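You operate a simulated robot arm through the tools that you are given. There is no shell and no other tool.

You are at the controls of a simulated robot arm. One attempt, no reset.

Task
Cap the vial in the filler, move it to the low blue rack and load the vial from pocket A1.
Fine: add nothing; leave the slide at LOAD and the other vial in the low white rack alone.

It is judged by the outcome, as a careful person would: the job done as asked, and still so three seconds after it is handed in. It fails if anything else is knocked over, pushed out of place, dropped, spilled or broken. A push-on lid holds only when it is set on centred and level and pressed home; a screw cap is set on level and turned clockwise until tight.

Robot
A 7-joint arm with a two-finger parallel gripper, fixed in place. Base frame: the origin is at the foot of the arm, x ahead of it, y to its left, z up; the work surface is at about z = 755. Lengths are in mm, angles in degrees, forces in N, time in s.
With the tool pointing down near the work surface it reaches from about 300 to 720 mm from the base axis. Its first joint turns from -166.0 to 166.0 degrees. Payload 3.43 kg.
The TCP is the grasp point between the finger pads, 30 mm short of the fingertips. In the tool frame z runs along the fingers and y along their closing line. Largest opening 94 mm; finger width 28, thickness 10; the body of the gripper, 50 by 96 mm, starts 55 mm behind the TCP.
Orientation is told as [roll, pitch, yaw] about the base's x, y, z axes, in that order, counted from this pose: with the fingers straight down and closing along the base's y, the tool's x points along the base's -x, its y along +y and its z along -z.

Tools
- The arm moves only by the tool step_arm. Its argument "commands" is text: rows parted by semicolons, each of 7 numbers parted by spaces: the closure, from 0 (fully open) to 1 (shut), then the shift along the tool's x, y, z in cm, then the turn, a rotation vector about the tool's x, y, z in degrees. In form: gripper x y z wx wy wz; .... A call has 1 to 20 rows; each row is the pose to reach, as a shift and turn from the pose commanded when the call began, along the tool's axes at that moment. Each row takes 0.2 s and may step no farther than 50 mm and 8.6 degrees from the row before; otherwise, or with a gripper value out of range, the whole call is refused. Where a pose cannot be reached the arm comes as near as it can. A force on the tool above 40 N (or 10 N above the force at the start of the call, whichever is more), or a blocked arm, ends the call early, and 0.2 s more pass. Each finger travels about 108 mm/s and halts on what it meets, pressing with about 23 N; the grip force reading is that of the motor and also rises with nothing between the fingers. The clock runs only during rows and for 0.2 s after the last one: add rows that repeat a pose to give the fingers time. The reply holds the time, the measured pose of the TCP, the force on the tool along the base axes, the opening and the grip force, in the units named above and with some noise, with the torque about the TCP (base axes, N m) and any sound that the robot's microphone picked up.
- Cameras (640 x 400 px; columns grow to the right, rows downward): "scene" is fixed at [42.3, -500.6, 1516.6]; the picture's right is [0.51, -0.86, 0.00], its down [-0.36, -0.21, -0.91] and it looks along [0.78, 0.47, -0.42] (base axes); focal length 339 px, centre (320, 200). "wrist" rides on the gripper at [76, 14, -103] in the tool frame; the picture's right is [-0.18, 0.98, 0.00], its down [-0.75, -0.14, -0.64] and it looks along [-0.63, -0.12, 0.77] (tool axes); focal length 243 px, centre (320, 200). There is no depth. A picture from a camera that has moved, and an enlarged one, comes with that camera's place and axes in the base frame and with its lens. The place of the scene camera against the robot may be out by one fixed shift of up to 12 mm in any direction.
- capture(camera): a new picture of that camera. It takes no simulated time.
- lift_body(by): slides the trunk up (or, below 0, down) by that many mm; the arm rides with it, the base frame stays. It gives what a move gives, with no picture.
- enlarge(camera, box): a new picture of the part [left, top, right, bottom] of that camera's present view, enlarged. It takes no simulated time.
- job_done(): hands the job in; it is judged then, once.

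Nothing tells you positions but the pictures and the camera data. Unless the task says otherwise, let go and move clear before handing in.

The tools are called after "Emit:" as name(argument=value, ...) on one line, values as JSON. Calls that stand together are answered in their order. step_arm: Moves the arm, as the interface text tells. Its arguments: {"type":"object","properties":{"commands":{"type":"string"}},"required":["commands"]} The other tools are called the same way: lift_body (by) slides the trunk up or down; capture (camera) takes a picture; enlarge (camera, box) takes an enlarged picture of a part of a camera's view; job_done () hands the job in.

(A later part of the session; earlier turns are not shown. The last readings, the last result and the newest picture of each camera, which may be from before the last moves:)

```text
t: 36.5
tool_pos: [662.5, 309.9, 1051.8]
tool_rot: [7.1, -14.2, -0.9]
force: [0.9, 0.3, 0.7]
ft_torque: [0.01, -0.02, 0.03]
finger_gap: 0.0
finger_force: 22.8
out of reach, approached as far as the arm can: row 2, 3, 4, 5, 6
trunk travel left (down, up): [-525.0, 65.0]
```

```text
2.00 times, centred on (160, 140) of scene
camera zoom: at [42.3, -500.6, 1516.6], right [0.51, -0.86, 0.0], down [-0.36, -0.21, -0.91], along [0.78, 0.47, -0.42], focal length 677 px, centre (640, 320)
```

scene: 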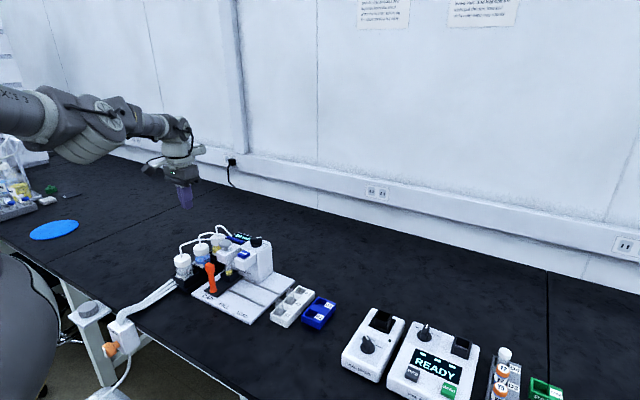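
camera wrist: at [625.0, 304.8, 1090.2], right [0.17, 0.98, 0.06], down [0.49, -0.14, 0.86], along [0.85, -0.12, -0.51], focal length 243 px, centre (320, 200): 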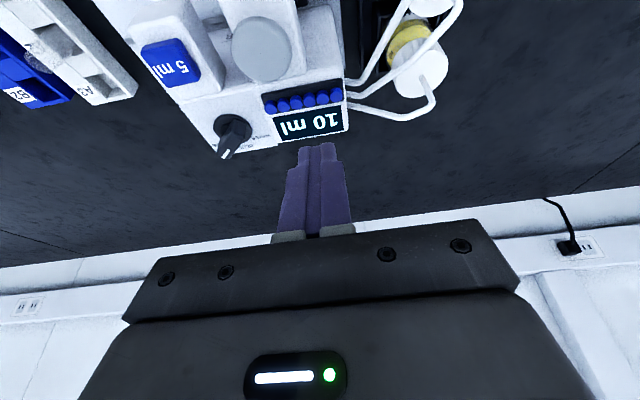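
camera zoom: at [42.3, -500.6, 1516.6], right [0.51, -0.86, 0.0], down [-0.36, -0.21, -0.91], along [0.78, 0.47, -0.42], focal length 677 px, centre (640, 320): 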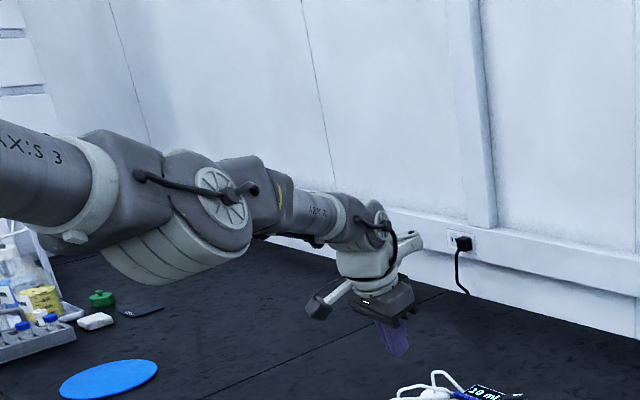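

Comparing the poses, stuck poses lie at radius 728.4 and fully stretched ones at 732, which confirms the elbow rests just past straight. I'll stretch longer so it sits at straight, then bend it more carefully.

Emit:
step_arm(commands="1 0.56 -0.26 1.9 3.5 7.2 0; 1 1.12 -0.52 3.79 7 14.4 0; 1 -1 0.5 4.5 7 14.4 0; 1 -3 1.5 5 7 14.4 0; 1 -5 2.5 5.5 7 14.4 0; 1 -5 2.5 5.5 7 14.4 0; 1 -5 2.5 5.5 7 14.4 0; 1 -5 2.5 5.5 7 14.4 0; 1 -5 2.5 5.5 7 14.4 0; 1 -5 2.5 5.5 7 14.4 0")

Emit:
enlarge(camera="scene", box=[0, 40, 320, 240])

```text
t: 38.7
tool_pos: [615.1, 291.9, 1050.3]
tool_rot: [-0.1, 0.3, 0.0]
force: [-0.3, -0.2, -0.1]
ft_torque: [-0.05, 0.0, 0.02]
finger_gap: 0.0
finger_force: 23.2
out of reach, approached as far as the arm can: row 1, 2, 3, 4, 5, 6, 7, 8, 9, 10
trunk travel left (down, up): [-525.0, 65.0]
```

```text
2.00 times, centred on (160, 140) of scene
camera zoom: at [42.3, -500.6, 1516.6], right [0.51, -0.86, 0.0], down [-0.36, -0.21, -0.91], along [0.78, 0.47, -0.42], focal length 677 px, centre (640, 320)
```

zoom: 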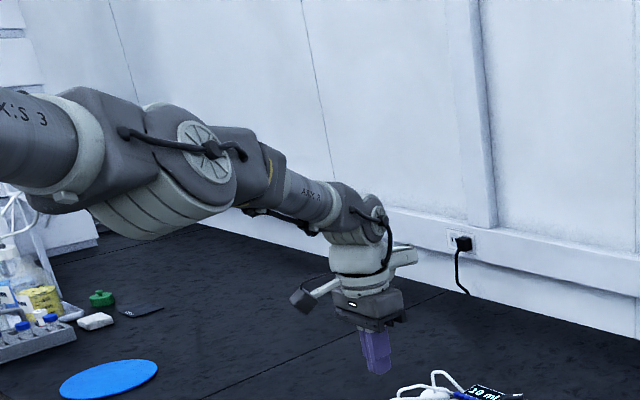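

Emit:
step_arm(commands="1 2.68 -1.25 -0.22 3.38 7.25 0; 1 5.33 -2.48 -0.85 6.76 14.5 0; 1 7.86 -3.67 -1.87 10.14 21.74 0; 1 9.5 -4.44 -2.6 10.14 21.74 0; 1 12.8 -5.96 -4.1 10.14 21.74 0; 1 16.1 -7.5 -5.6 10.14 21.74 0; 1 16.1 -7.5 -5.6 10.14 21.74 0")

Emit:
enlarge(camera="scene", box=[0, 40, 320, 240])

```text
t: 40.3
tool_pos: [458.6, 219.6, 1111.8]
tool_rot: [-10.7, 21.8, -2.1]
force: [-0.6, 0.1, 0.8]
ft_torque: [-0.01, 0.0, 0.01]
finger_gap: 0.0
finger_force: 22.9
trunk travel left (down, up): [-525.0, 65.0]
```

```text
2.00 times, centred on (160, 140) of scene
camera zoom: at [42.3, -500.6, 1516.6], right [0.51, -0.86, 0.0], down [-0.36, -0.21, -0.91], along [0.78, 0.47, -0.42], focal length 677 px, centre (640, 320)
```

zoom: 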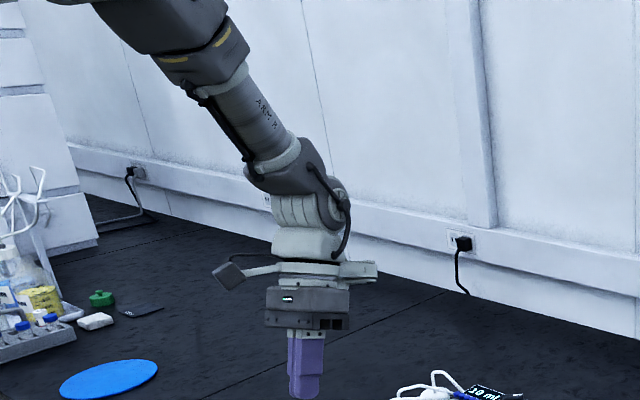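

The elbow has bent back the normal way and the arm is free again. From now on I'll stay inside a wrist radius of about 715 mm. Next I'll straighten the tool and raise it, then bring the trunk back down.

Emit:
step_arm(commands="1 0.7 -0.33 -3.84 -1.45 -3.1 0; 1 1.41 -0.65 -7.69 -2.9 -6.2 0; 1 2.11 -0.98 -11.5 -4.35 -9.3 0; 1 2.81 -1.31 -15.4 -5.8 -12.4 0; 1 3.51 -1.64 -19.2 -7.25 -15.5 0; 1 4.22 -1.96 -23.1 -8.7 -18.6 0; 1 4.92 -2.29 -26.9 -10.14 -21.74 0; 1 4.92 -2.29 -26.9 -10.14 -21.74 0")

```text
t: 42.1
tool_pos: [514.6, 239.9, 1382.3]
tool_rot: [-0.1, 0.3, 0.0]
force: [0.1, 0.1, -0.1]
ft_torque: [-0.01, -0.01, -0.02]
finger_gap: 0.1
finger_force: 22.8
trunk travel left (down, up): [-525.0, 65.0]
```

Emit:
lift_body(by=-400)

Emit:
capture(camera="scene")

Emit:
capture(camera="wrist")

```text
t: 46.0
tool_pos: [514.1, 240.1, 982.8]
tool_rot: [0.0, 0.2, 0.0]
force: [0.3, -0.5, 0.4]
ft_torque: [0.03, -0.01, -0.01]
finger_gap: 0.0
finger_force: 23.2
trunk travel left (down, up): [-125.0, 465.0]
```

```text
taken
```

scene: 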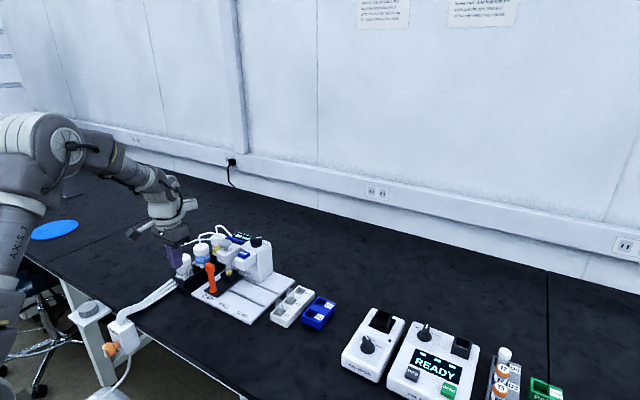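

```text
taken
camera wrist: at [438.7, 255.5, 1086.3], right [0.18, 0.98, 0.0], down [0.76, -0.14, 0.64], along [0.63, -0.12, -0.77], focal length 243 px, centre (320, 200)
```

wrist: 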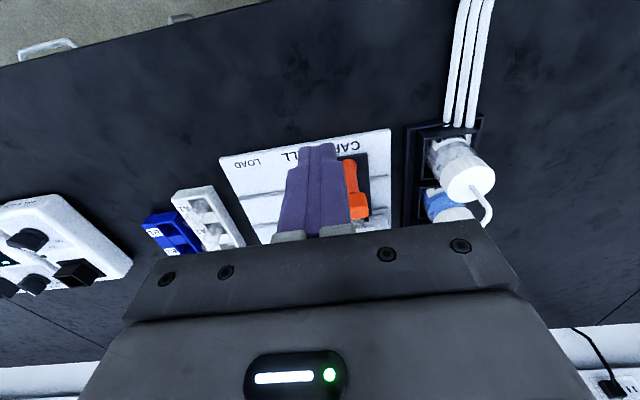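

The posture is normal again with the trunk back at its start height. Now I'll tilt the closed fingers 20° outward while well retracted, then extend over the plunger at a safe height.

Emit:
step_arm(commands="1 -3.5 0.7 -1 0 -7 0; 1 -7 1.4 -2 0 -14 0; 1 -10.5 2.14 -2 0 -20 0; 1 -14 2.14 -2 0 -20 0; 1 -17 2.14 -2 0 -20 0; 1 -18.8 2.14 -2 0 -20 0; 1 -18.8 2.14 -2 0 -20 0")

Emit:
enlarge(camera="wrist", box=[200, 50, 440, 250])

Emit:
enlarge(camera="scene", box=[190, 180, 310, 300])

```text
t: 47.6
tool_pos: [703.4, 261.3, 1001.6]
tool_rot: [0.1, -19.8, 0.0]
force: [-0.7, 0.4, -0.4]
ft_torque: [0.0, 0.02, -0.03]
finger_gap: 0.2
finger_force: 23.0
trunk travel left (down, up): [-125.0, 465.0]
```

```text
2.00 times, centred on (320, 150) of wrist
camera zoom: at [596.4, 276.6, 1073.8], right [0.17, 0.98, 0.06], down [0.49, -0.14, 0.86], along [0.85, -0.12, -0.51], focal length 485 px, centre (320, 300)
```

zoom: 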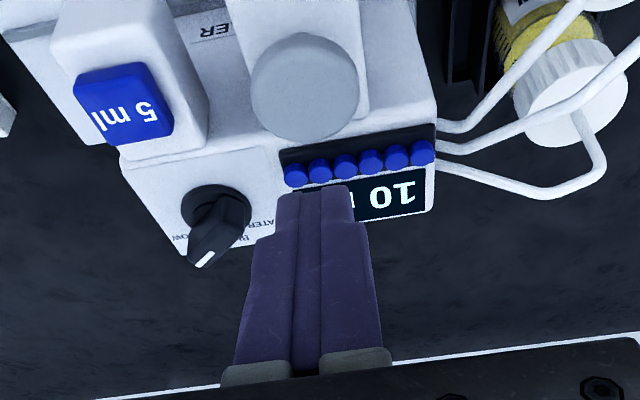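

```text
3.33 times, centred on (250, 240) of scene
camera zoom: at [42.3, -500.6, 1516.6], right [0.51, -0.86, 0.0], down [-0.36, -0.21, -0.91], along [0.78, 0.47, -0.42], focal length 1129 px, centre (553, 67)
```

zoom: 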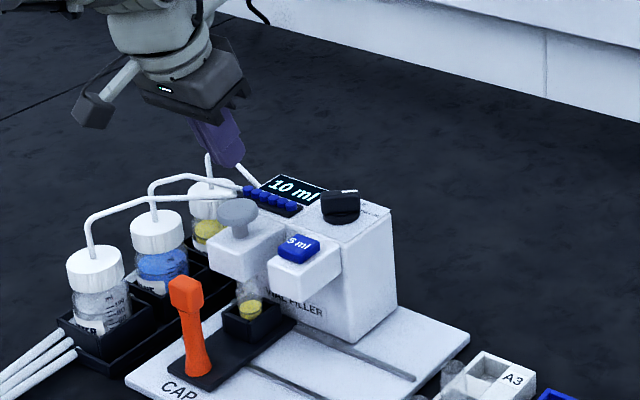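

The fingertips are above the plunger, which I now measure at (706.5, 261.2). I'll lower to just above it.

Emit:
step_arm(commands="1 0.1 0 1.3 0 0 0; 1 0.5 0 2.6 0 0 0; 1 0.9 0 3.6 0 0 0; 1 0.9 0 3.6 0 0 0")

Emit:
enlarge(camera="wrist", box=[200, 80, 440, 280])

Emit:
enlarge(camera="scene", box=[220, 210, 290, 280])

```text
t: 48.6
tool_pos: [707.5, 260.7, 964.2]
tool_rot: [0.0, -19.8, 0.0]
force: [-1.5, -0.2, -0.4]
ft_torque: [0.0, 0.01, 0.02]
finger_gap: 0.0
finger_force: 23.3
trunk travel left (down, up): [-125.0, 465.0]
```

```text
2.00 times, centred on (320, 180) of wrist
camera zoom: at [600.2, 276.4, 1036.6], right [0.17, 0.98, 0.06], down [0.49, -0.14, 0.86], along [0.85, -0.12, -0.51], focal length 485 px, centre (320, 240)
```

zoom: 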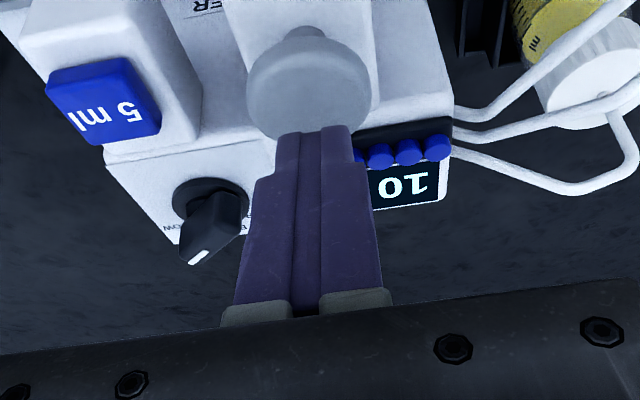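

```text
5.71 times, centred on (255, 245) of scene
camera zoom: at [42.3, -500.6, 1516.6], right [0.51, -0.86, 0.0], down [-0.36, -0.21, -0.91], along [0.78, 0.47, -0.42], focal length 1936 px, centre (691, -57)
```

zoom: 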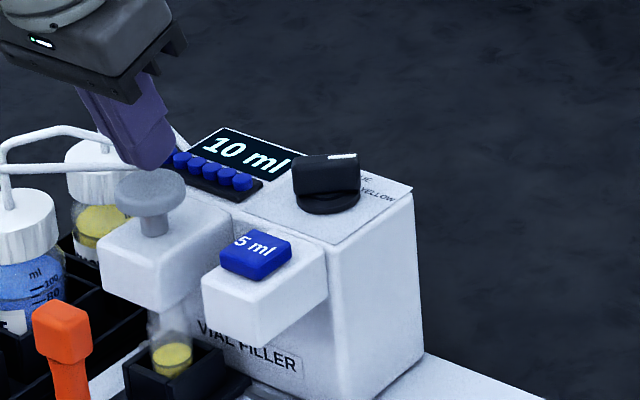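

Emit:
step_arm(commands="1 0.1 0.1 0.28 0 0 0; 1 0.2 0.1 0.56 0 0 0; 1 0.31 0.1 0.85 0 0 0; 1 0.41 0.1 1.13 0 0 0; 1 0.41 0.1 1.13 0 0 0")

Emit:
enlarge(camera="scene", box=[220, 210, 290, 280])

```text
t: 49.8
tool_pos: [707.4, 262.6, 953.7]
tool_rot: [0.0, -19.9, 0.0]
force: [0.3, -0.6, 2.8]
ft_torque: [-0.04, 0.01, 0.01]
finger_gap: 0.1
finger_force: 23.0
trunk travel left (down, up): [-125.0, 465.0]
```

```text
5.71 times, centred on (255, 245) of scene
camera zoom: at [42.3, -500.6, 1516.6], right [0.51, -0.86, 0.0], down [-0.36, -0.21, -0.91], along [0.78, 0.47, -0.42], focal length 1936 px, centre (691, -57)
```

zoom: 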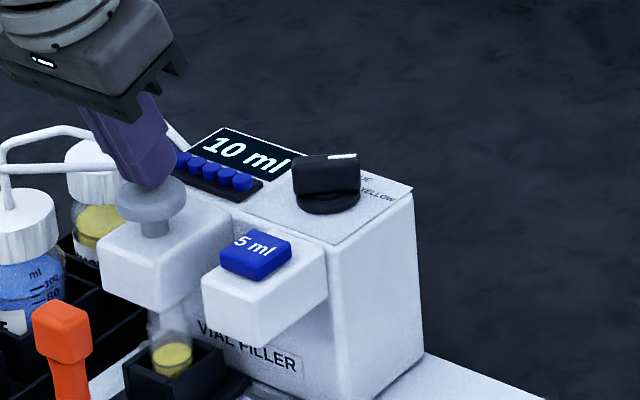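

I've made contact, with 2.8 N at z = 953.7. I'll press down slowly in 2 mm steps.

Emit:
step_arm(commands="1 0.07 0 0.19 0 0 0; 1 0.14 0 0.38 0 0 0; 1 0.2 0 0.56 0 0 0; 1 0.27 0 0.75 0 0 0; 1 0.34 0 0.94 0 0 0; 1 0.34 0 0.94 0 0 0")

Emit:
enlarge(camera="scene", box=[220, 210, 290, 280])

```text
t: 51.2
tool_pos: [706.4, 263.1, 942.2]
tool_rot: [0.0, -20.0, 0.0]
force: [1.6, -0.8, 5.8]
ft_torque: [-0.03, 0.0, 0.02]
finger_gap: 0.0
finger_force: 22.8
trunk travel left (down, up): [-125.0, 465.0]
```

```text
5.71 times, centred on (255, 245) of scene
camera zoom: at [42.3, -500.6, 1516.6], right [0.51, -0.86, 0.0], down [-0.36, -0.21, -0.91], along [0.78, 0.47, -0.42], focal length 1936 px, centre (691, -57)
```

zoom: 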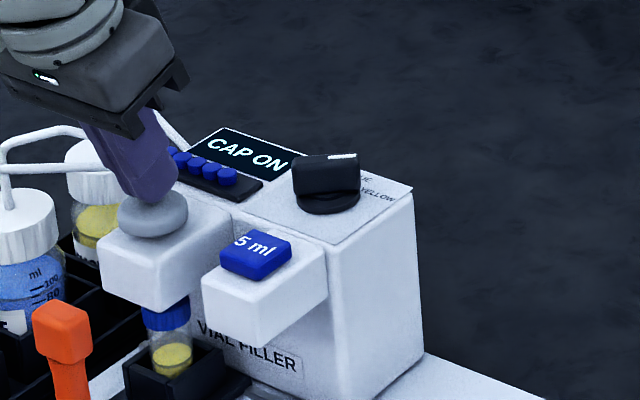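

The display reads "CAP ON" and a blue cap is on the vial. I'll press a touch more to be sure it is home.

Emit:
step_arm(commands="1 0.05 0 0.14 0 0 0; 1 0.1 0 0.28 0 0 0; 1 0.1 0 0.28 0 0 0; 1 0.1 0 0.28 0 0 0")

Emit:
enlarge(camera="scene", box=[220, 210, 290, 280])

```text
t: 52.2
tool_pos: [706.5, 262.7, 941.4]
tool_rot: [-0.1, -20.0, 0.0]
force: [5.5, -0.5, 17.8]
ft_torque: [-0.07, -0.1, 0.02]
finger_gap: 0.0
finger_force: 22.7
trunk travel left (down, up): [-125.0, 465.0]
```

```text
5.71 times, centred on (255, 245) of scene
camera zoom: at [42.3, -500.6, 1516.6], right [0.51, -0.86, 0.0], down [-0.36, -0.21, -0.91], along [0.78, 0.47, -0.42], focal length 1936 px, centre (691, -57)
```

zoom: 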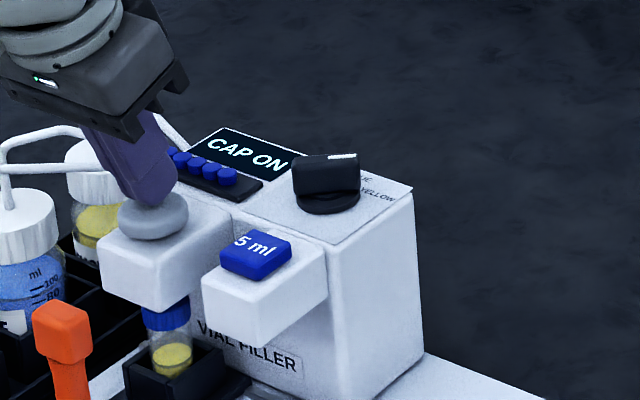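

Bottomed out at 17.8 N, so the cap is home. I'll rise off the plunger, straighten the tool and open the fingers above the lever knob.

Emit:
step_arm(commands="1 -0.68 0 -1.88 0 0 0; 1 -1.54 0 -4.23 0 0 0; 1 -2 0 -5.5 0 0 0; 0.8 0.82 0 -6.53 0 7 0; 0.5 3.64 0 -7.56 0 14 0; 0.3 4.53 0 -7.89 0 20 0; 0.3 4.53 0 -7.89 0 20 0")

Emit:
capture(camera="wrist")

Emit:
enlarge(camera="scene", box=[190, 210, 310, 310])

```text
t: 53.8
tool_pos: [637.5, 264.5, 997.4]
tool_rot: [0.1, 0.3, 0.0]
force: [0.3, -0.1, 0.4]
ft_torque: [-0.01, 0.01, -0.02]
finger_gap: 66.0
finger_force: 0.1
trunk travel left (down, up): [-125.0, 465.0]
```

```text
taken
camera wrist: at [561.2, 279.3, 1101.4], right [0.18, 0.98, 0.0], down [0.76, -0.14, 0.64], along [0.63, -0.12, -0.77], focal length 243 px, centre (320, 200)
```

wrist: 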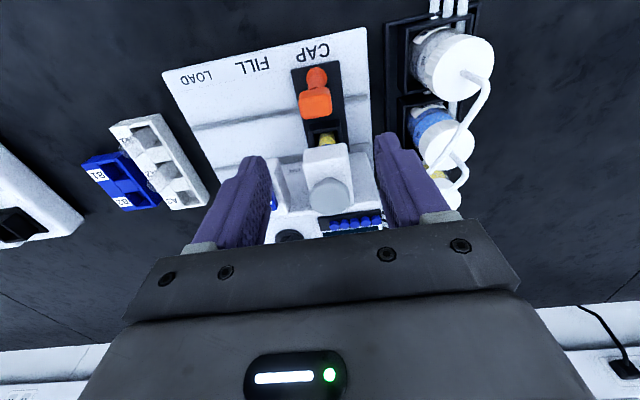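

```text
4.00 times, centred on (250, 260) of scene
camera zoom: at [42.3, -500.6, 1516.6], right [0.51, -0.86, 0.0], down [-0.36, -0.21, -0.91], along [0.78, 0.47, -0.42], focal length 1355 px, centre (600, -40)
```

zoom: 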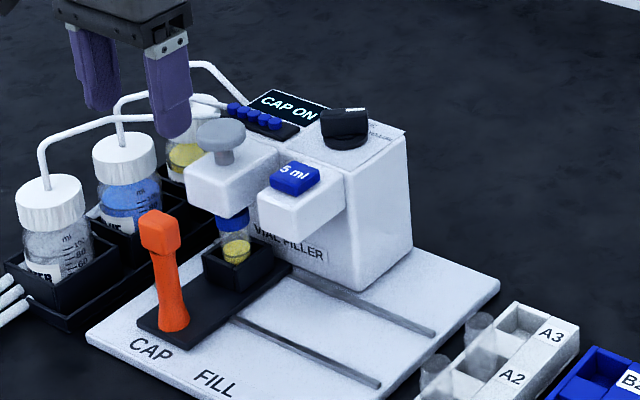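

The cap is on and the plunger has sprung back. Now I'll go down around the lever knob and slide the carriage toward LOAD.

Emit:
step_arm(commands="0.3 0 -0.25 3.5 0 0 0; 0.3 0 -0.25 7 0 0 0; 0.3 0 -0.25 10 0 0 0; 0.3 0 -0.25 12.5 0 0 0; 0.3 0 -0.25 14 0 0 0; 0.5 0 -0.25 14 0 0 0; 0.62 0 -0.25 14 0 0 0; 0.64 0 -0.25 14 0 0 0; 0.64 0 -0.25 14 0 0 0")

Emit:
capture(camera="wrist")

```text
t: 55.8
tool_pos: [636.4, 260.7, 857.7]
tool_rot: [0.1, 0.2, 0.1]
force: [-0.8, -2.6, -1.1]
ft_torque: [0.05, 0.01, 0.0]
finger_gap: 35.0
finger_force: 1.3
trunk travel left (down, up): [-125.0, 465.0]
```

```text
taken
camera wrist: at [560.9, 275.6, 961.3], right [0.18, 0.98, 0.0], down [0.76, -0.14, 0.64], along [0.63, -0.12, -0.77], focal length 243 px, centre (320, 200)
```

wrist: 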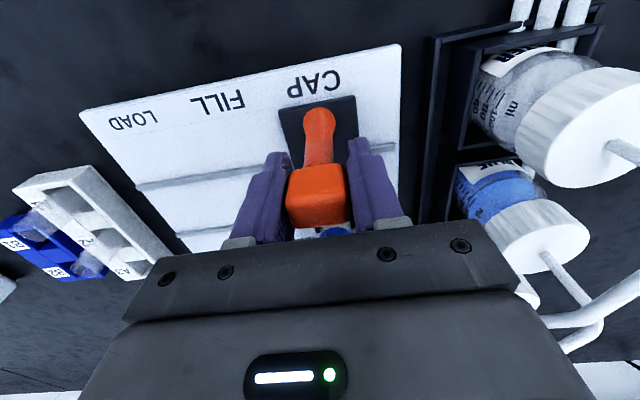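

Emit:
step_arm(commands="0.64 0 -0.7 0 0 0 0; 0.64 0 -1.4 0 0 0 0; 0.64 0 -2.2 0 0 0 0; 0.64 0 -3 0 0 0 0; 0.64 0 -3.8 0 0 0 0; 0.64 0 -4.6 0 0 0 0; 0.64 0 -5.4 0 0 0 0; 0.64 0 -6.2 0 0 0 0; 0.64 0 -7 0 0 0 0; 0.64 0 -7.8 0 0 0 0; 0.64 0 -8.6 0 0 0 0; 0.64 0 -9.4 0 0 0 0; 0.64 0 -10.2 0 0 0 0; 0.64 0 -11 0 0 0 0; 0.64 0 -11.8 0 0 0 0; 0.64 0 -12.6 0 0 0 0; 0.64 0 -13.2 0 0 0 0; 0.64 0 -13.8 0 0 0 0; 0.64 0 -13.8 0 0 0 0")

Emit:
capture(camera="wrist")

Emit:
enlarge(camera="scene", box=[190, 210, 310, 320])

```text
t: 59.8
tool_pos: [636.1, 120.4, 859.2]
tool_rot: [0.1, 0.2, 0.0]
force: [0.6, 0.0, 0.6]
ft_torque: [0.03, 0.02, 0.05]
finger_gap: 34.3
finger_force: 0.5
trunk travel left (down, up): [-125.0, 465.0]
```

```text
taken
camera wrist: at [561.0, 136.7, 963.0], right [0.18, 0.98, 0.0], down [0.76, -0.14, 0.64], along [0.63, -0.12, -0.77], focal length 243 px, centre (320, 200)
```

wrist: 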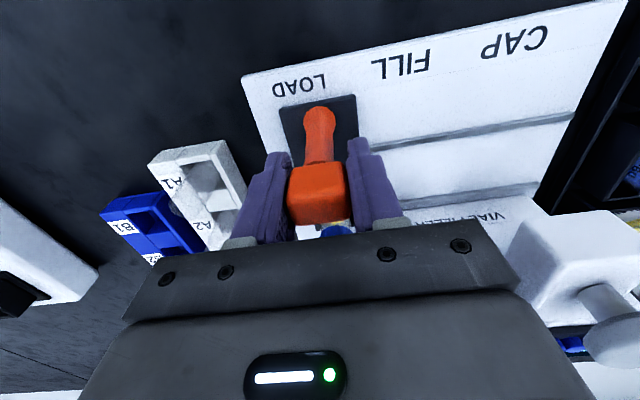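

```text
3.64 times, centred on (250, 265) of scene
camera zoom: at [42.3, -500.6, 1516.6], right [0.51, -0.86, 0.0], down [-0.36, -0.21, -0.91], along [0.78, 0.47, -0.42], focal length 1232 px, centre (574, -36)
```

zoom: 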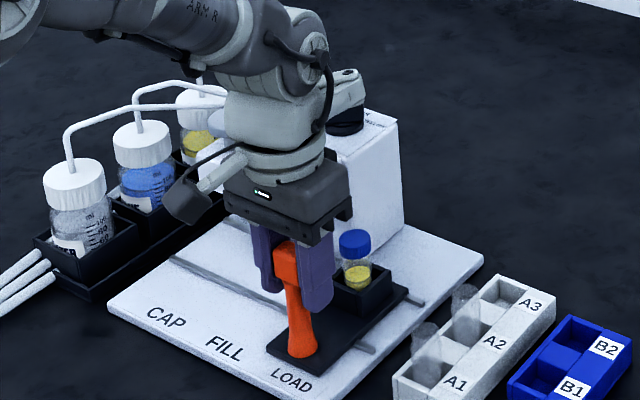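

Moving fine. I'll go on in small steps to the LOAD stop, watching the force.

Emit:
step_arm(commands="0.64 0 -0.3 0 0 0 0; 0.64 0 -0.6 0 0 0 0; 0.64 0 -0.9 0 0 0 0; 0.64 0 -0.9 0 0 0 0")

Emit:
capture(camera="wrist")

```text
t: 60.8
tool_pos: [635.5, 111.7, 859.1]
tool_rot: [0.0, 0.2, 0.1]
force: [0.7, -2.5, 0.3]
ft_torque: [0.08, 0.04, 0.02]
finger_gap: 34.8
finger_force: 1.2
trunk travel left (down, up): [-125.0, 465.0]
```

```text
taken
camera wrist: at [560.4, 127.4, 962.9], right [0.18, 0.98, 0.0], down [0.76, -0.14, 0.64], along [0.63, -0.12, -0.77], focal length 243 px, centre (320, 200)
```

wrist: 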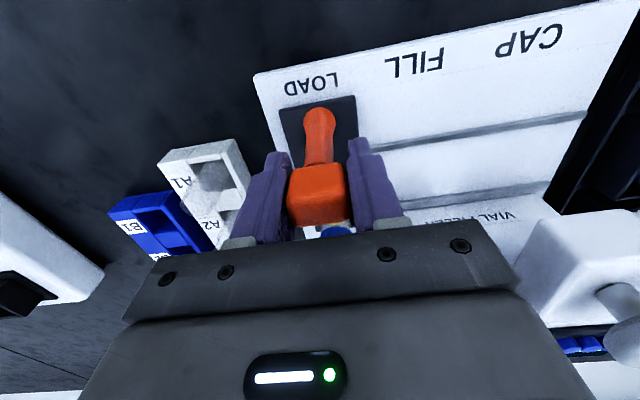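

Emit:
step_arm(commands="0.64 0 -0.2 0 0 0 0; 0.64 0 -0.4 0 0 0 0; 0.64 0 -0.6 0 0 0 0; 0.64 0 -0.6 0 0 0 0")

```text
t: 61.8
tool_pos: [636.5, 109.5, 859.0]
tool_rot: [0.0, 0.2, 0.0]
force: [-0.4, 5.6, -0.5]
ft_torque: [-0.07, -0.07, -0.08]
finger_gap: 37.6
finger_force: 3.6
trunk travel left (down, up): [-125.0, 465.0]
```

Emit:
step_arm(commands="0.64 0 -0.2 0 0 0 0; 0.64 0 -0.4 0 0 0 0; 0.64 0 -0.4 0 0 0 0")

Emit:
enlarge(camera="wrist", box=[220, 40, 420, 250])

```text
t: 62.6
tool_pos: [636.3, 104.9, 859.3]
tool_rot: [-0.2, 0.2, 0.1]
force: [-0.4, 16.0, 0.3]
ft_torque: [-0.1, -0.2, -0.16]
finger_gap: 42.7
finger_force: 8.1
trunk travel left (down, up): [-125.0, 465.0]
```

```text
1.90 times, centred on (320, 145) of wrist
camera zoom: at [560.4, 120.7, 962.7], right [0.18, 0.98, 0.0], down [0.76, -0.14, 0.64], along [0.63, -0.12, -0.77], focal length 462 px, centre (320, 305)
```

zoom: 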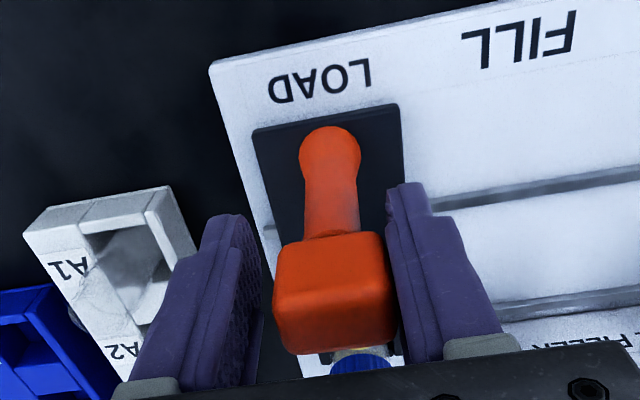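

The slide is at the LOAD stop. I'll open, rise clear, and look at the capped vial and the racks.

Emit:
step_arm(commands="0.55 0 0.3 0 0 0 0; 0.4 0 0.6 0 0 0 0; 0.3 0 0.6 0 0 0 0; 0.3 0 0.6 0 0 0 0; 0.3 0 0.6 -2 0 0 0; 0.3 0 0.6 -5 0 0 0; 0.3 0 0.6 -9 0 0 0; 0.2 3 0.6 -12 0 0 0; 0 6 0 -14 0 0 0; 0 6 0 -14 0 0 0")

Emit:
capture(camera="wrist")

Emit:
enlarge(camera="scene", box=[210, 220, 350, 330])

```text
t: 64.8
tool_pos: [573.5, 105.0, 999.3]
tool_rot: [0.0, 0.1, 0.1]
force: [-0.2, 0.0, -0.3]
ft_torque: [-0.03, 0.01, 0.03]
finger_gap: 93.7
finger_force: 0.0
trunk travel left (down, up): [-125.0, 465.0]
```

```text
taken
camera wrist: at [498.4, 119.3, 1103.4], right [0.18, 0.98, 0.0], down [0.76, -0.14, 0.64], along [0.63, -0.12, -0.77], focal length 243 px, centre (320, 200)
```

wrist: 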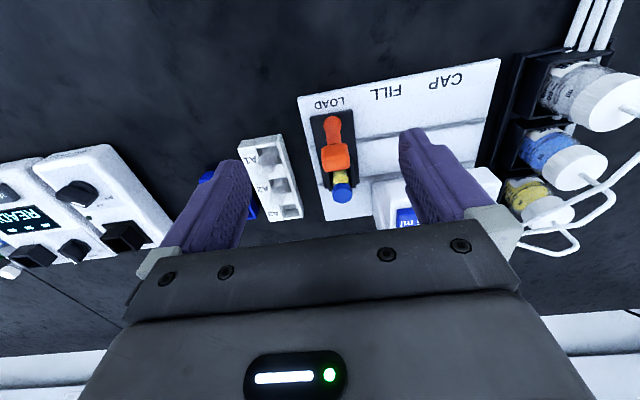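

```text
3.64 times, centred on (280, 275) of scene
camera zoom: at [42.3, -500.6, 1516.6], right [0.51, -0.86, 0.0], down [-0.36, -0.21, -0.91], along [0.78, 0.47, -0.42], focal length 1232 px, centre (466, -73)
```

zoom: 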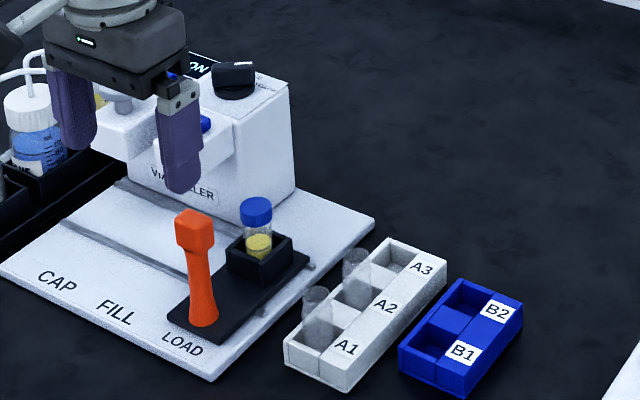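

Emit:
enlarge(camera="wrist", box=[220, 80, 420, 240])

Emit:
enlarge(camera="scene", box=[250, 260, 310, 300])

Emit:
enlarge(camera="scene", box=[280, 280, 355, 330])

```text
2.50 times, centred on (320, 160) of wrist
camera zoom: at [498.4, 119.3, 1103.4], right [0.18, 0.98, 0.0], down [0.76, -0.14, 0.64], along [0.63, -0.12, -0.77], focal length 606 px, centre (320, 300)
```

zoom: 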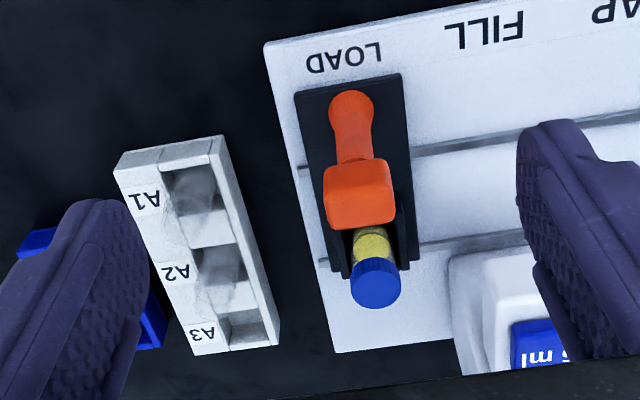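

```text
10.00 times, centred on (280, 280) of scene
camera zoom: at [42.3, -500.6, 1516.6], right [0.51, -0.86, 0.0], down [-0.36, -0.21, -0.91], along [0.78, 0.47, -0.42], focal length 3387 px, centre (720, -600)
```

zoom: 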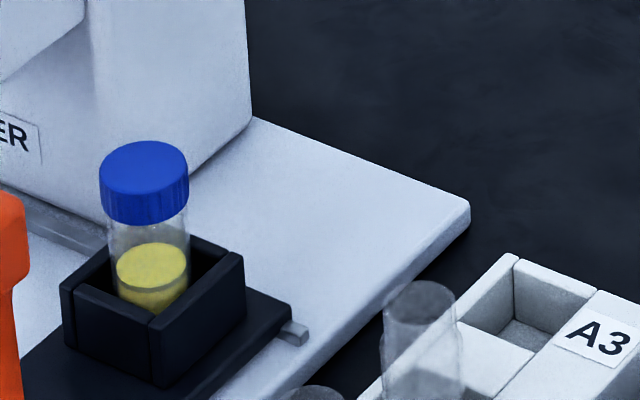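

```text
8.00 times, centred on (318, 305) of scene
camera zoom: at [42.3, -500.6, 1516.6], right [0.51, -0.86, 0.0], down [-0.36, -0.21, -0.91], along [0.78, 0.47, -0.42], focal length 2710 px, centre (340, -640)
```

zoom: 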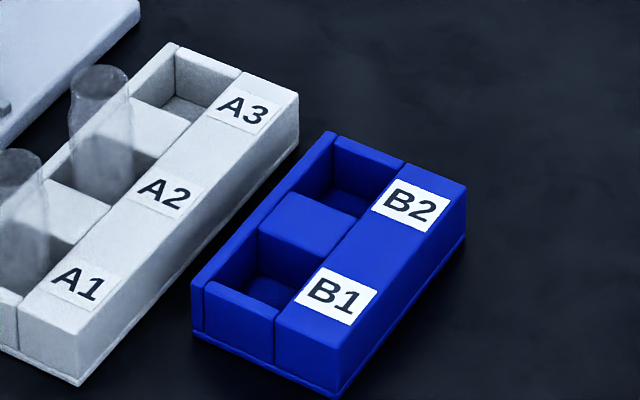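

The capped vial stands at about (706, 112) with its cap top near z 843 and cap about 29 mm across. The pocket rim is near z 804. Before picking it up I'll measure both racks from close by.

Emit:
step_arm(commands="0 1.2 -3.3 1.5 0 0 0; 0 2.3 -6.6 3 0 0 0; 0 3.4 -9.9 4.5 0 0 0; 0 3.4 -11.5 5.2 0 0 0; 0 3.4 -11.5 5.2 0 0 0")

Emit:
enlarge(camera="wrist", box=[220, 80, 420, 240])

```text
t: 66.0
tool_pos: [542.8, -11.4, 946.1]
tool_rot: [0.0, 0.2, 0.0]
force: [0.4, 0.1, -0.3]
ft_torque: [-0.04, 0.01, -0.01]
finger_gap: 94.2
finger_force: 0.1
trunk travel left (down, up): [-125.0, 465.0]
```

```text
2.50 times, centred on (320, 160) of wrist
camera zoom: at [467.2, 2.8, 1050.0], right [0.18, 0.98, 0.0], down [0.76, -0.14, 0.64], along [0.63, -0.12, -0.77], focal length 606 px, centre (320, 300)
```

zoom: 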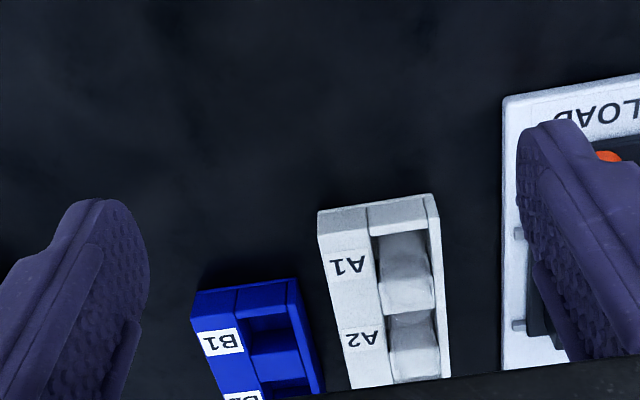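

Emit:
enlarge(camera="wrist", box=[260, 150, 380, 245])

Emit:
enlarge(camera="scene", box=[265, 275, 345, 330])

```text
4.21 times, centred on (320, 198) of wrist
camera zoom: at [467.2, 2.8, 1050.0], right [0.18, 0.98, 0.0], down [0.76, -0.14, 0.64], along [0.63, -0.12, -0.77], focal length 1022 px, centre (320, 210)
```

zoom: 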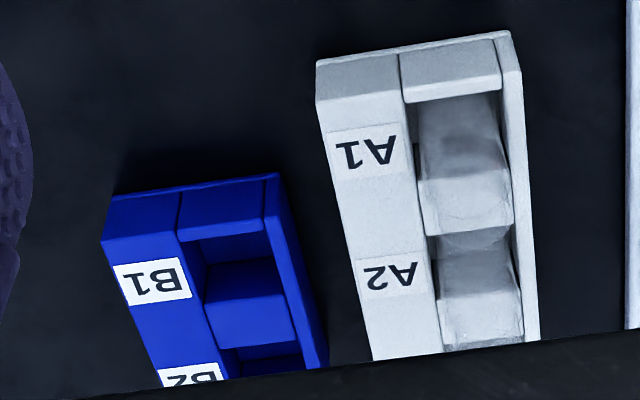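

```text
7.27 times, centred on (305, 302) of scene
camera zoom: at [42.3, -500.6, 1516.6], right [0.51, -0.86, 0.0], down [-0.36, -0.21, -0.91], along [0.78, 0.47, -0.42], focal length 2463 px, centre (429, -546)
```

zoom: 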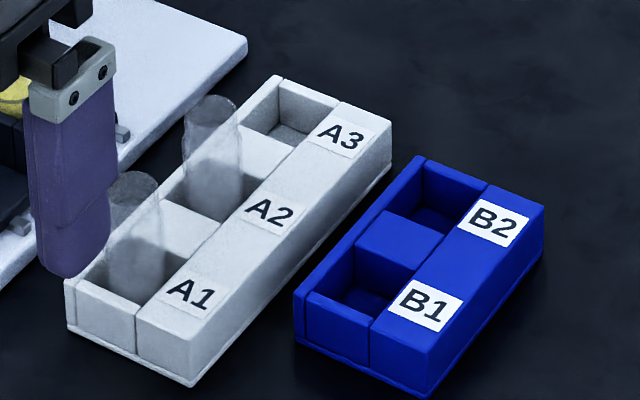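

Rack tops are at about z 780 and pocket clearances look like only about 1 mm, so I need accurate displacements. I'll view each pocket (A1, carriage, B1) from the same relative camera pose so calibration errors cancel. A1 first.

Emit:
step_arm(commands="0 -0.5 1.4 1.5 0 0 0; 0 -1 2.8 3 0 0 0; 0 -1.52 4.24 4.6 0 0 0; 0 -1.52 4.24 4.6 0 0 0; 0 -1.52 4.24 4.6 0 0 0")

Emit:
enlarge(camera="wrist", box=[270, 140, 370, 235])

```text
t: 67.2
tool_pos: [557.5, 28.5, 901.1]
tool_rot: [0.0, 0.2, 0.0]
force: [0.4, 0.1, 0.4]
ft_torque: [-0.02, 0.0, -0.01]
finger_gap: 94.1
finger_force: 0.1
trunk travel left (down, up): [-125.0, 465.0]
```

```text
4.21 times, centred on (320, 188) of wrist
camera zoom: at [482.0, 44.2, 1005.2], right [0.18, 0.98, 0.0], down [0.76, -0.14, 0.64], along [0.63, -0.12, -0.77], focal length 1022 px, centre (320, 253)
```

zoom: 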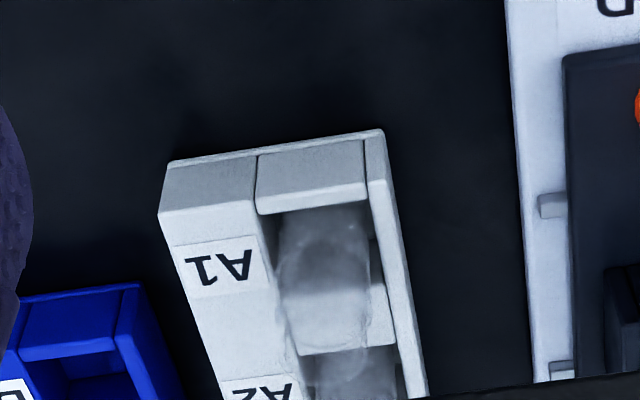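

Emit:
enlarge(camera="wrist", box=[290, 165, 350, 235])

Emit:
enlarge(camera="wrist", box=[300, 165, 340, 195])

```text
5.71 times, centred on (320, 200) of wrist
camera zoom: at [482.0, 44.2, 1005.2], right [0.18, 0.98, 0.0], down [0.76, -0.14, 0.64], along [0.63, -0.12, -0.77], focal length 1386 px, centre (320, 200)
```

zoom: 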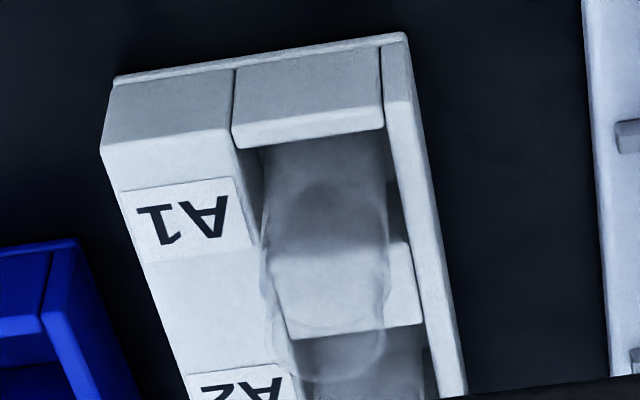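

```text
13.33 times, centred on (320, 180) of wrist
camera zoom: at [482.0, 44.2, 1005.2], right [0.18, 0.98, 0.0], down [0.76, -0.14, 0.64], along [0.63, -0.12, -0.77], focal length 3235 px, centre (320, 467)
```

zoom: 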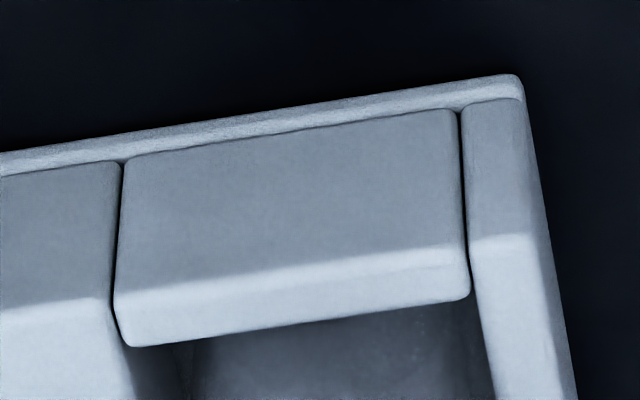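

A1's pocket is about 30 mm square, centred at (667, 10.7). Now the same view for B1.

Emit:
step_arm(commands="0 -1.5 -2.8 0 0 0 0; 0 -3 -5.6 0 0 0 0; 0 -4.4 -8.4 0 0 0 0; 0 -4.4 -8.4 0 0 0 0; 0 -4.4 -8.4 0 0 0 0")

Emit:
enlarge(camera="wrist", box=[290, 165, 350, 235])

Emit:
enlarge(camera="wrist", box=[300, 165, 340, 195])

```text
t: 68.4
tool_pos: [602.7, -54.6, 901.4]
tool_rot: [0.0, 0.2, 0.0]
force: [-0.2, 0.1, -0.6]
ft_torque: [0.01, 0.01, 0.04]
finger_gap: 93.6
finger_force: 0.0
trunk travel left (down, up): [-125.0, 465.0]
```

```text
5.71 times, centred on (320, 200) of wrist
camera zoom: at [526.4, -39.8, 1005.6], right [0.18, 0.98, 0.0], down [0.76, -0.14, 0.64], along [0.63, -0.12, -0.77], focal length 1386 px, centre (320, 200)
```

zoom: 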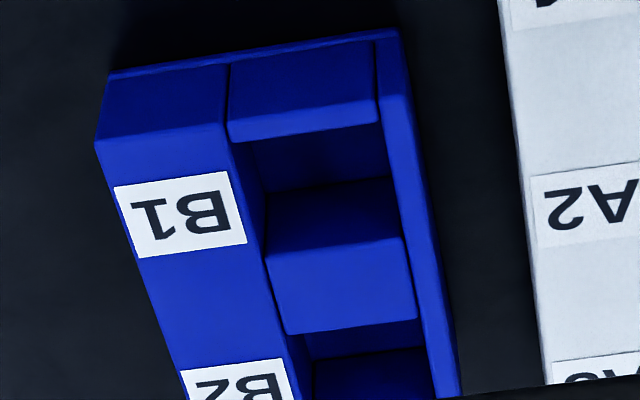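

```text
13.33 times, centred on (320, 180) of wrist
camera zoom: at [526.4, -39.8, 1005.6], right [0.18, 0.98, 0.0], down [0.76, -0.14, 0.64], along [0.63, -0.12, -0.77], focal length 3235 px, centre (320, 467)
```

zoom: 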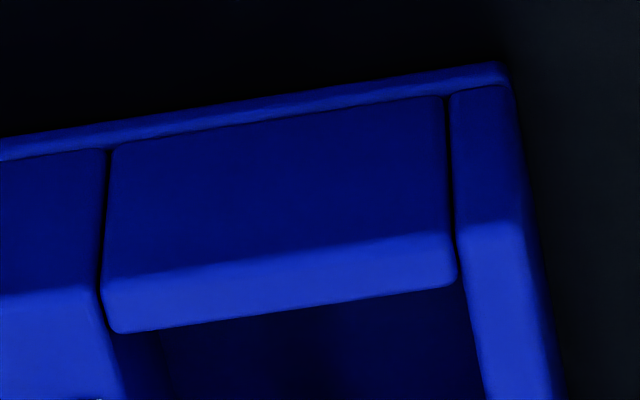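

B1's pocket is centred at about (709.9, -74.0). Now the same view for the carriage pocket with the capped vial, rising first for clearance.

Emit:
step_arm(commands="0 0.3 2 -2.4 0 0 0; 0 0.62 6 -2.4 0 0 0; 0 0.62 10 -2.4 0 0 0; 0 0.62 14 -2.4 0 0 0; 0 0.62 17 -2.4 0 0 0; 0 0.62 18.4 -2.4 0 0 0; 0 0.62 18.4 -2.4 0 0 0; 0 0.62 18.4 -2.4 0 0 0")

Emit:
enlarge(camera="wrist", box=[290, 165, 350, 235])

Emit:
enlarge(camera="wrist", box=[230, 120, 430, 245])

```text
t: 70.2
tool_pos: [594.1, 129.9, 923.0]
tool_rot: [0.0, 0.2, 0.0]
force: [-0.3, -0.1, 0.0]
ft_torque: [0.02, 0.0, 0.02]
finger_gap: 94.2
finger_force: 0.1
trunk travel left (down, up): [-125.0, 465.0]
```

```text
5.71 times, centred on (320, 200) of wrist
camera zoom: at [518.7, 145.8, 1026.5], right [0.18, 0.98, 0.0], down [0.76, -0.14, 0.64], along [0.63, -0.12, -0.77], focal length 1386 px, centre (320, 200)
```

zoom: 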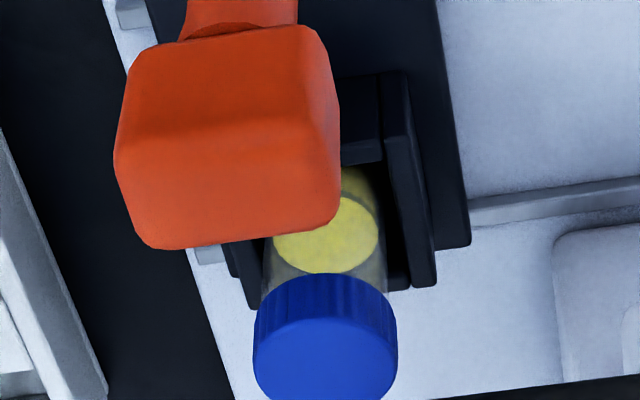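

```text
3.20 times, centred on (330, 182) of wrist
camera zoom: at [518.7, 145.8, 1026.5], right [0.18, 0.98, 0.0], down [0.76, -0.14, 0.64], along [0.63, -0.12, -0.77], focal length 776 px, centre (288, 256)
```

zoom: 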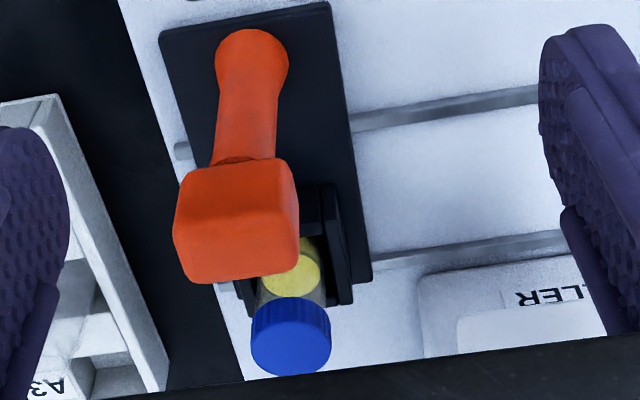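

The capped vial's axis is at about (709.8, 111.4) with its cap top at z 844, triangulated from two wrist views. I'll hover above it with a 10° outward tilt, which stays well inside reach, and a 50 mm gap.

Emit:
step_arm(commands="0.3 -3 -0.5 -1.7 0 -4 0; 0.47 -6.5 -1.2 -1.7 0 -8 0; 0.47 -9.5 -1.85 -1.7 0 -10 0; 0.47 -11.5 -1.85 -1.7 0 -10 0; 0.47 -11.5 -1.85 -1.7 0 -10 0; 0.47 -11.5 -1.85 -1.7 0 -10 0")

Emit:
enlarge(camera="wrist", box=[240, 100, 400, 240])

Emit:
enlarge(camera="scene", box=[220, 220, 320, 300])

```text
t: 71.6
tool_pos: [709.6, 110.3, 941.4]
tool_rot: [0.0, -9.8, -0.1]
force: [-0.5, 0.0, -0.1]
ft_torque: [-0.02, 0.02, 0.0]
finger_gap: 49.6
finger_force: 0.1
trunk travel left (down, up): [-125.0, 465.0]
```

```text
2.86 times, centred on (320, 170) of wrist
camera zoom: at [617.0, 126.8, 1030.8], right [0.18, 0.98, 0.03], down [0.63, -0.14, 0.76], along [0.75, -0.12, -0.65], focal length 693 px, centre (320, 286)
```

zoom: 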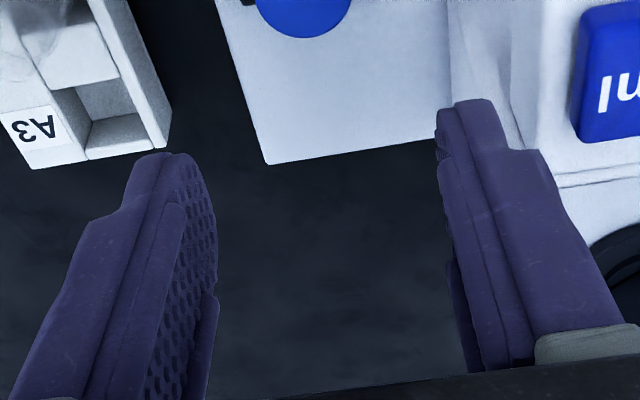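

```text
5.00 times, centred on (270, 260) of scene
camera zoom: at [42.3, -500.6, 1516.6], right [0.51, -0.86, 0.0], down [-0.36, -0.21, -0.91], along [0.78, 0.47, -0.42], focal length 1694 px, centre (570, -100)
```

zoom: 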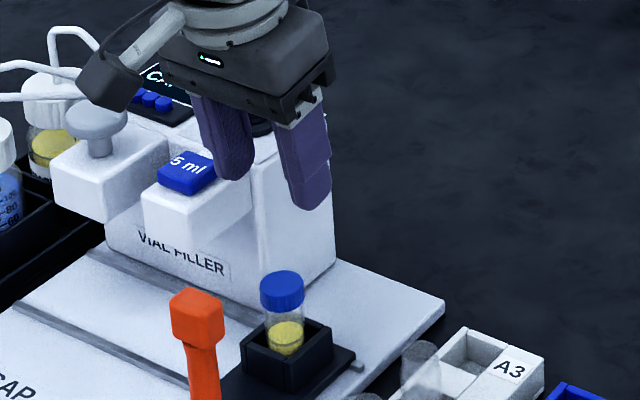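

Emit:
enlarge(camera="wrist", box=[260, 40, 380, 140])

```text
4.00 times, centred on (320, 90) of wrist
camera zoom: at [617.0, 126.8, 1030.8], right [0.18, 0.98, 0.03], down [0.63, -0.14, 0.76], along [0.75, -0.12, -0.65], focal length 970 px, centre (320, 640)
```

zoom: 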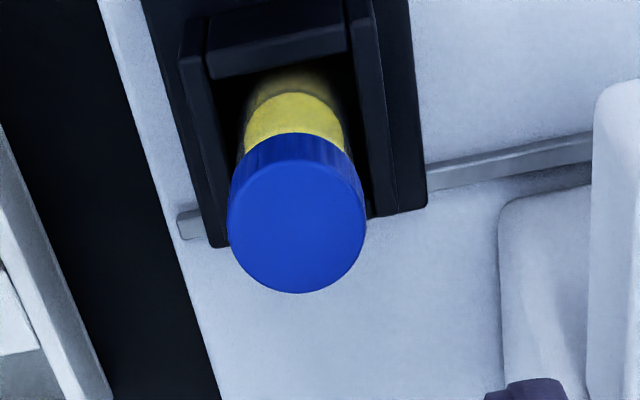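

Emit:
enlarge(camera="wrist", box=[290, 35, 350, 95])

```text
6.67 times, centred on (320, 65) of wrist
camera zoom: at [617.0, 126.8, 1030.8], right [0.18, 0.98, 0.03], down [0.63, -0.14, 0.76], along [0.75, -0.12, -0.65], focal length 1618 px, centre (320, 1100)
```

zoom: 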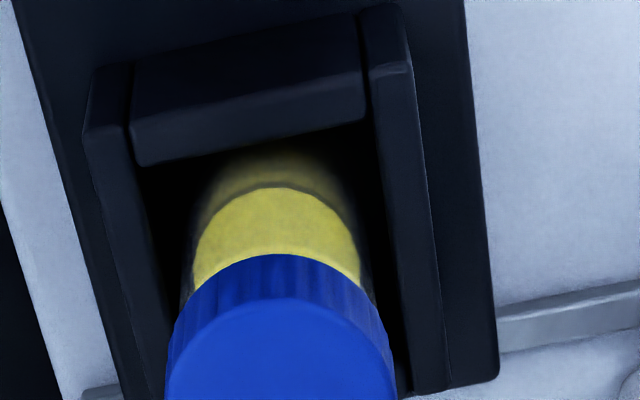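

The carriage pocket centre is at about (708.5, 111) with its rim near z 806, and the cap is 27 mm across. I'll go down to TCP z ≈ 845, where the tips stay clear of the rim, and grip the cap.

Emit:
step_arm(commands="0.47 0.4 0.03 2.5 0 0 0; 0.47 0.85 0.06 5 0 0 0; 0.47 1.25 0.1 7.2 0 0 0; 0.47 1.55 0.1 8.7 0 0 0; 0.47 1.7 0.1 9.5 0 0 0; 0.47 1.7 0.1 9.5 0 0 0; 0.47 1.7 0.1 9.5 0 0 0")

Emit:
capture(camera="wrist")

Emit:
enlarge(camera="scene", box=[220, 240, 310, 310])

```text
t: 73.2
tool_pos: [708.7, 112.4, 844.7]
tool_rot: [0.1, -9.7, 0.0]
force: [-0.6, -0.7, 0.1]
ft_torque: [0.01, 0.0, -0.03]
finger_gap: 49.8
finger_force: 0.0
trunk travel left (down, up): [-125.0, 465.0]
```

```text
taken
camera wrist: at [616.3, 127.1, 934.1], right [0.18, 0.98, 0.03], down [0.63, -0.14, 0.76], along [0.75, -0.12, -0.65], focal length 243 px, centre (320, 200)
```

wrist: 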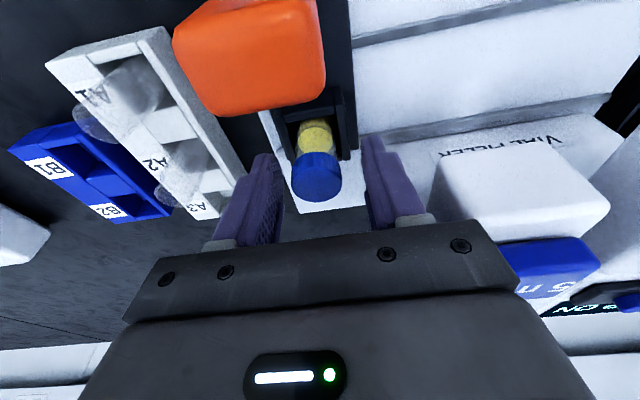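

```text
5.71 times, centred on (265, 275) of scene
camera zoom: at [42.3, -500.6, 1516.6], right [0.51, -0.86, 0.0], down [-0.36, -0.21, -0.91], along [0.78, 0.47, -0.42], focal length 1936 px, centre (634, -229)
```

zoom: 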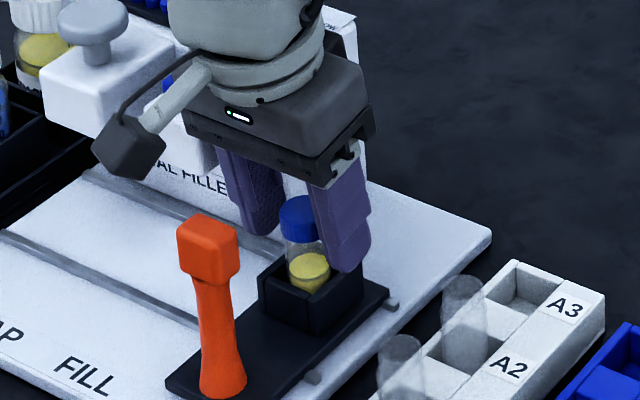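

The fingers straddle the cap properly. I'll close on it gently and check the grip.

Emit:
step_arm(commands="0.55 0 -0.1 0 0 0 0; 0.62 0 -0.1 0 0 0 0; 0.68 0 -0.1 0 0 0 0; 0.8 0 -0.1 0 0 0 0; 1 0 -0.1 0 0 0 0; 1 0 -0.1 0 0 0 0")

Emit:
enlarge(camera="wrist", box=[250, 100, 390, 240])

```text
t: 74.6
tool_pos: [709.1, 110.8, 845.1]
tool_rot: [0.0, -9.8, 0.1]
force: [0.1, 0.5, 0.1]
ft_torque: [0.02, 0.0, -0.01]
finger_gap: 24.2
finger_force: 23.2
trunk travel left (down, up): [-125.0, 465.0]
```

```text
2.86 times, centred on (320, 170) of wrist
camera zoom: at [616.8, 126.1, 934.1], right [0.18, 0.98, 0.03], down [0.63, -0.14, 0.76], along [0.75, -0.12, -0.65], focal length 693 px, centre (320, 286)
```

zoom: 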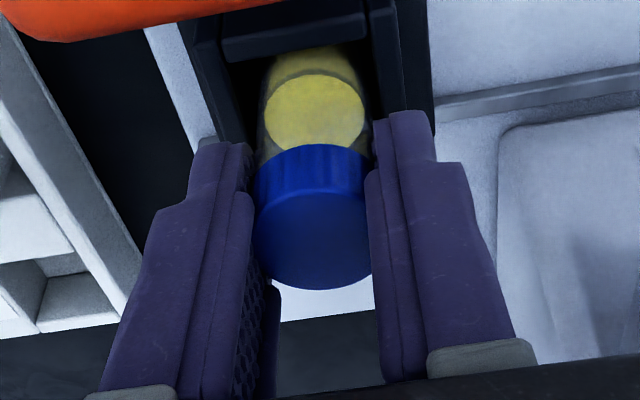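

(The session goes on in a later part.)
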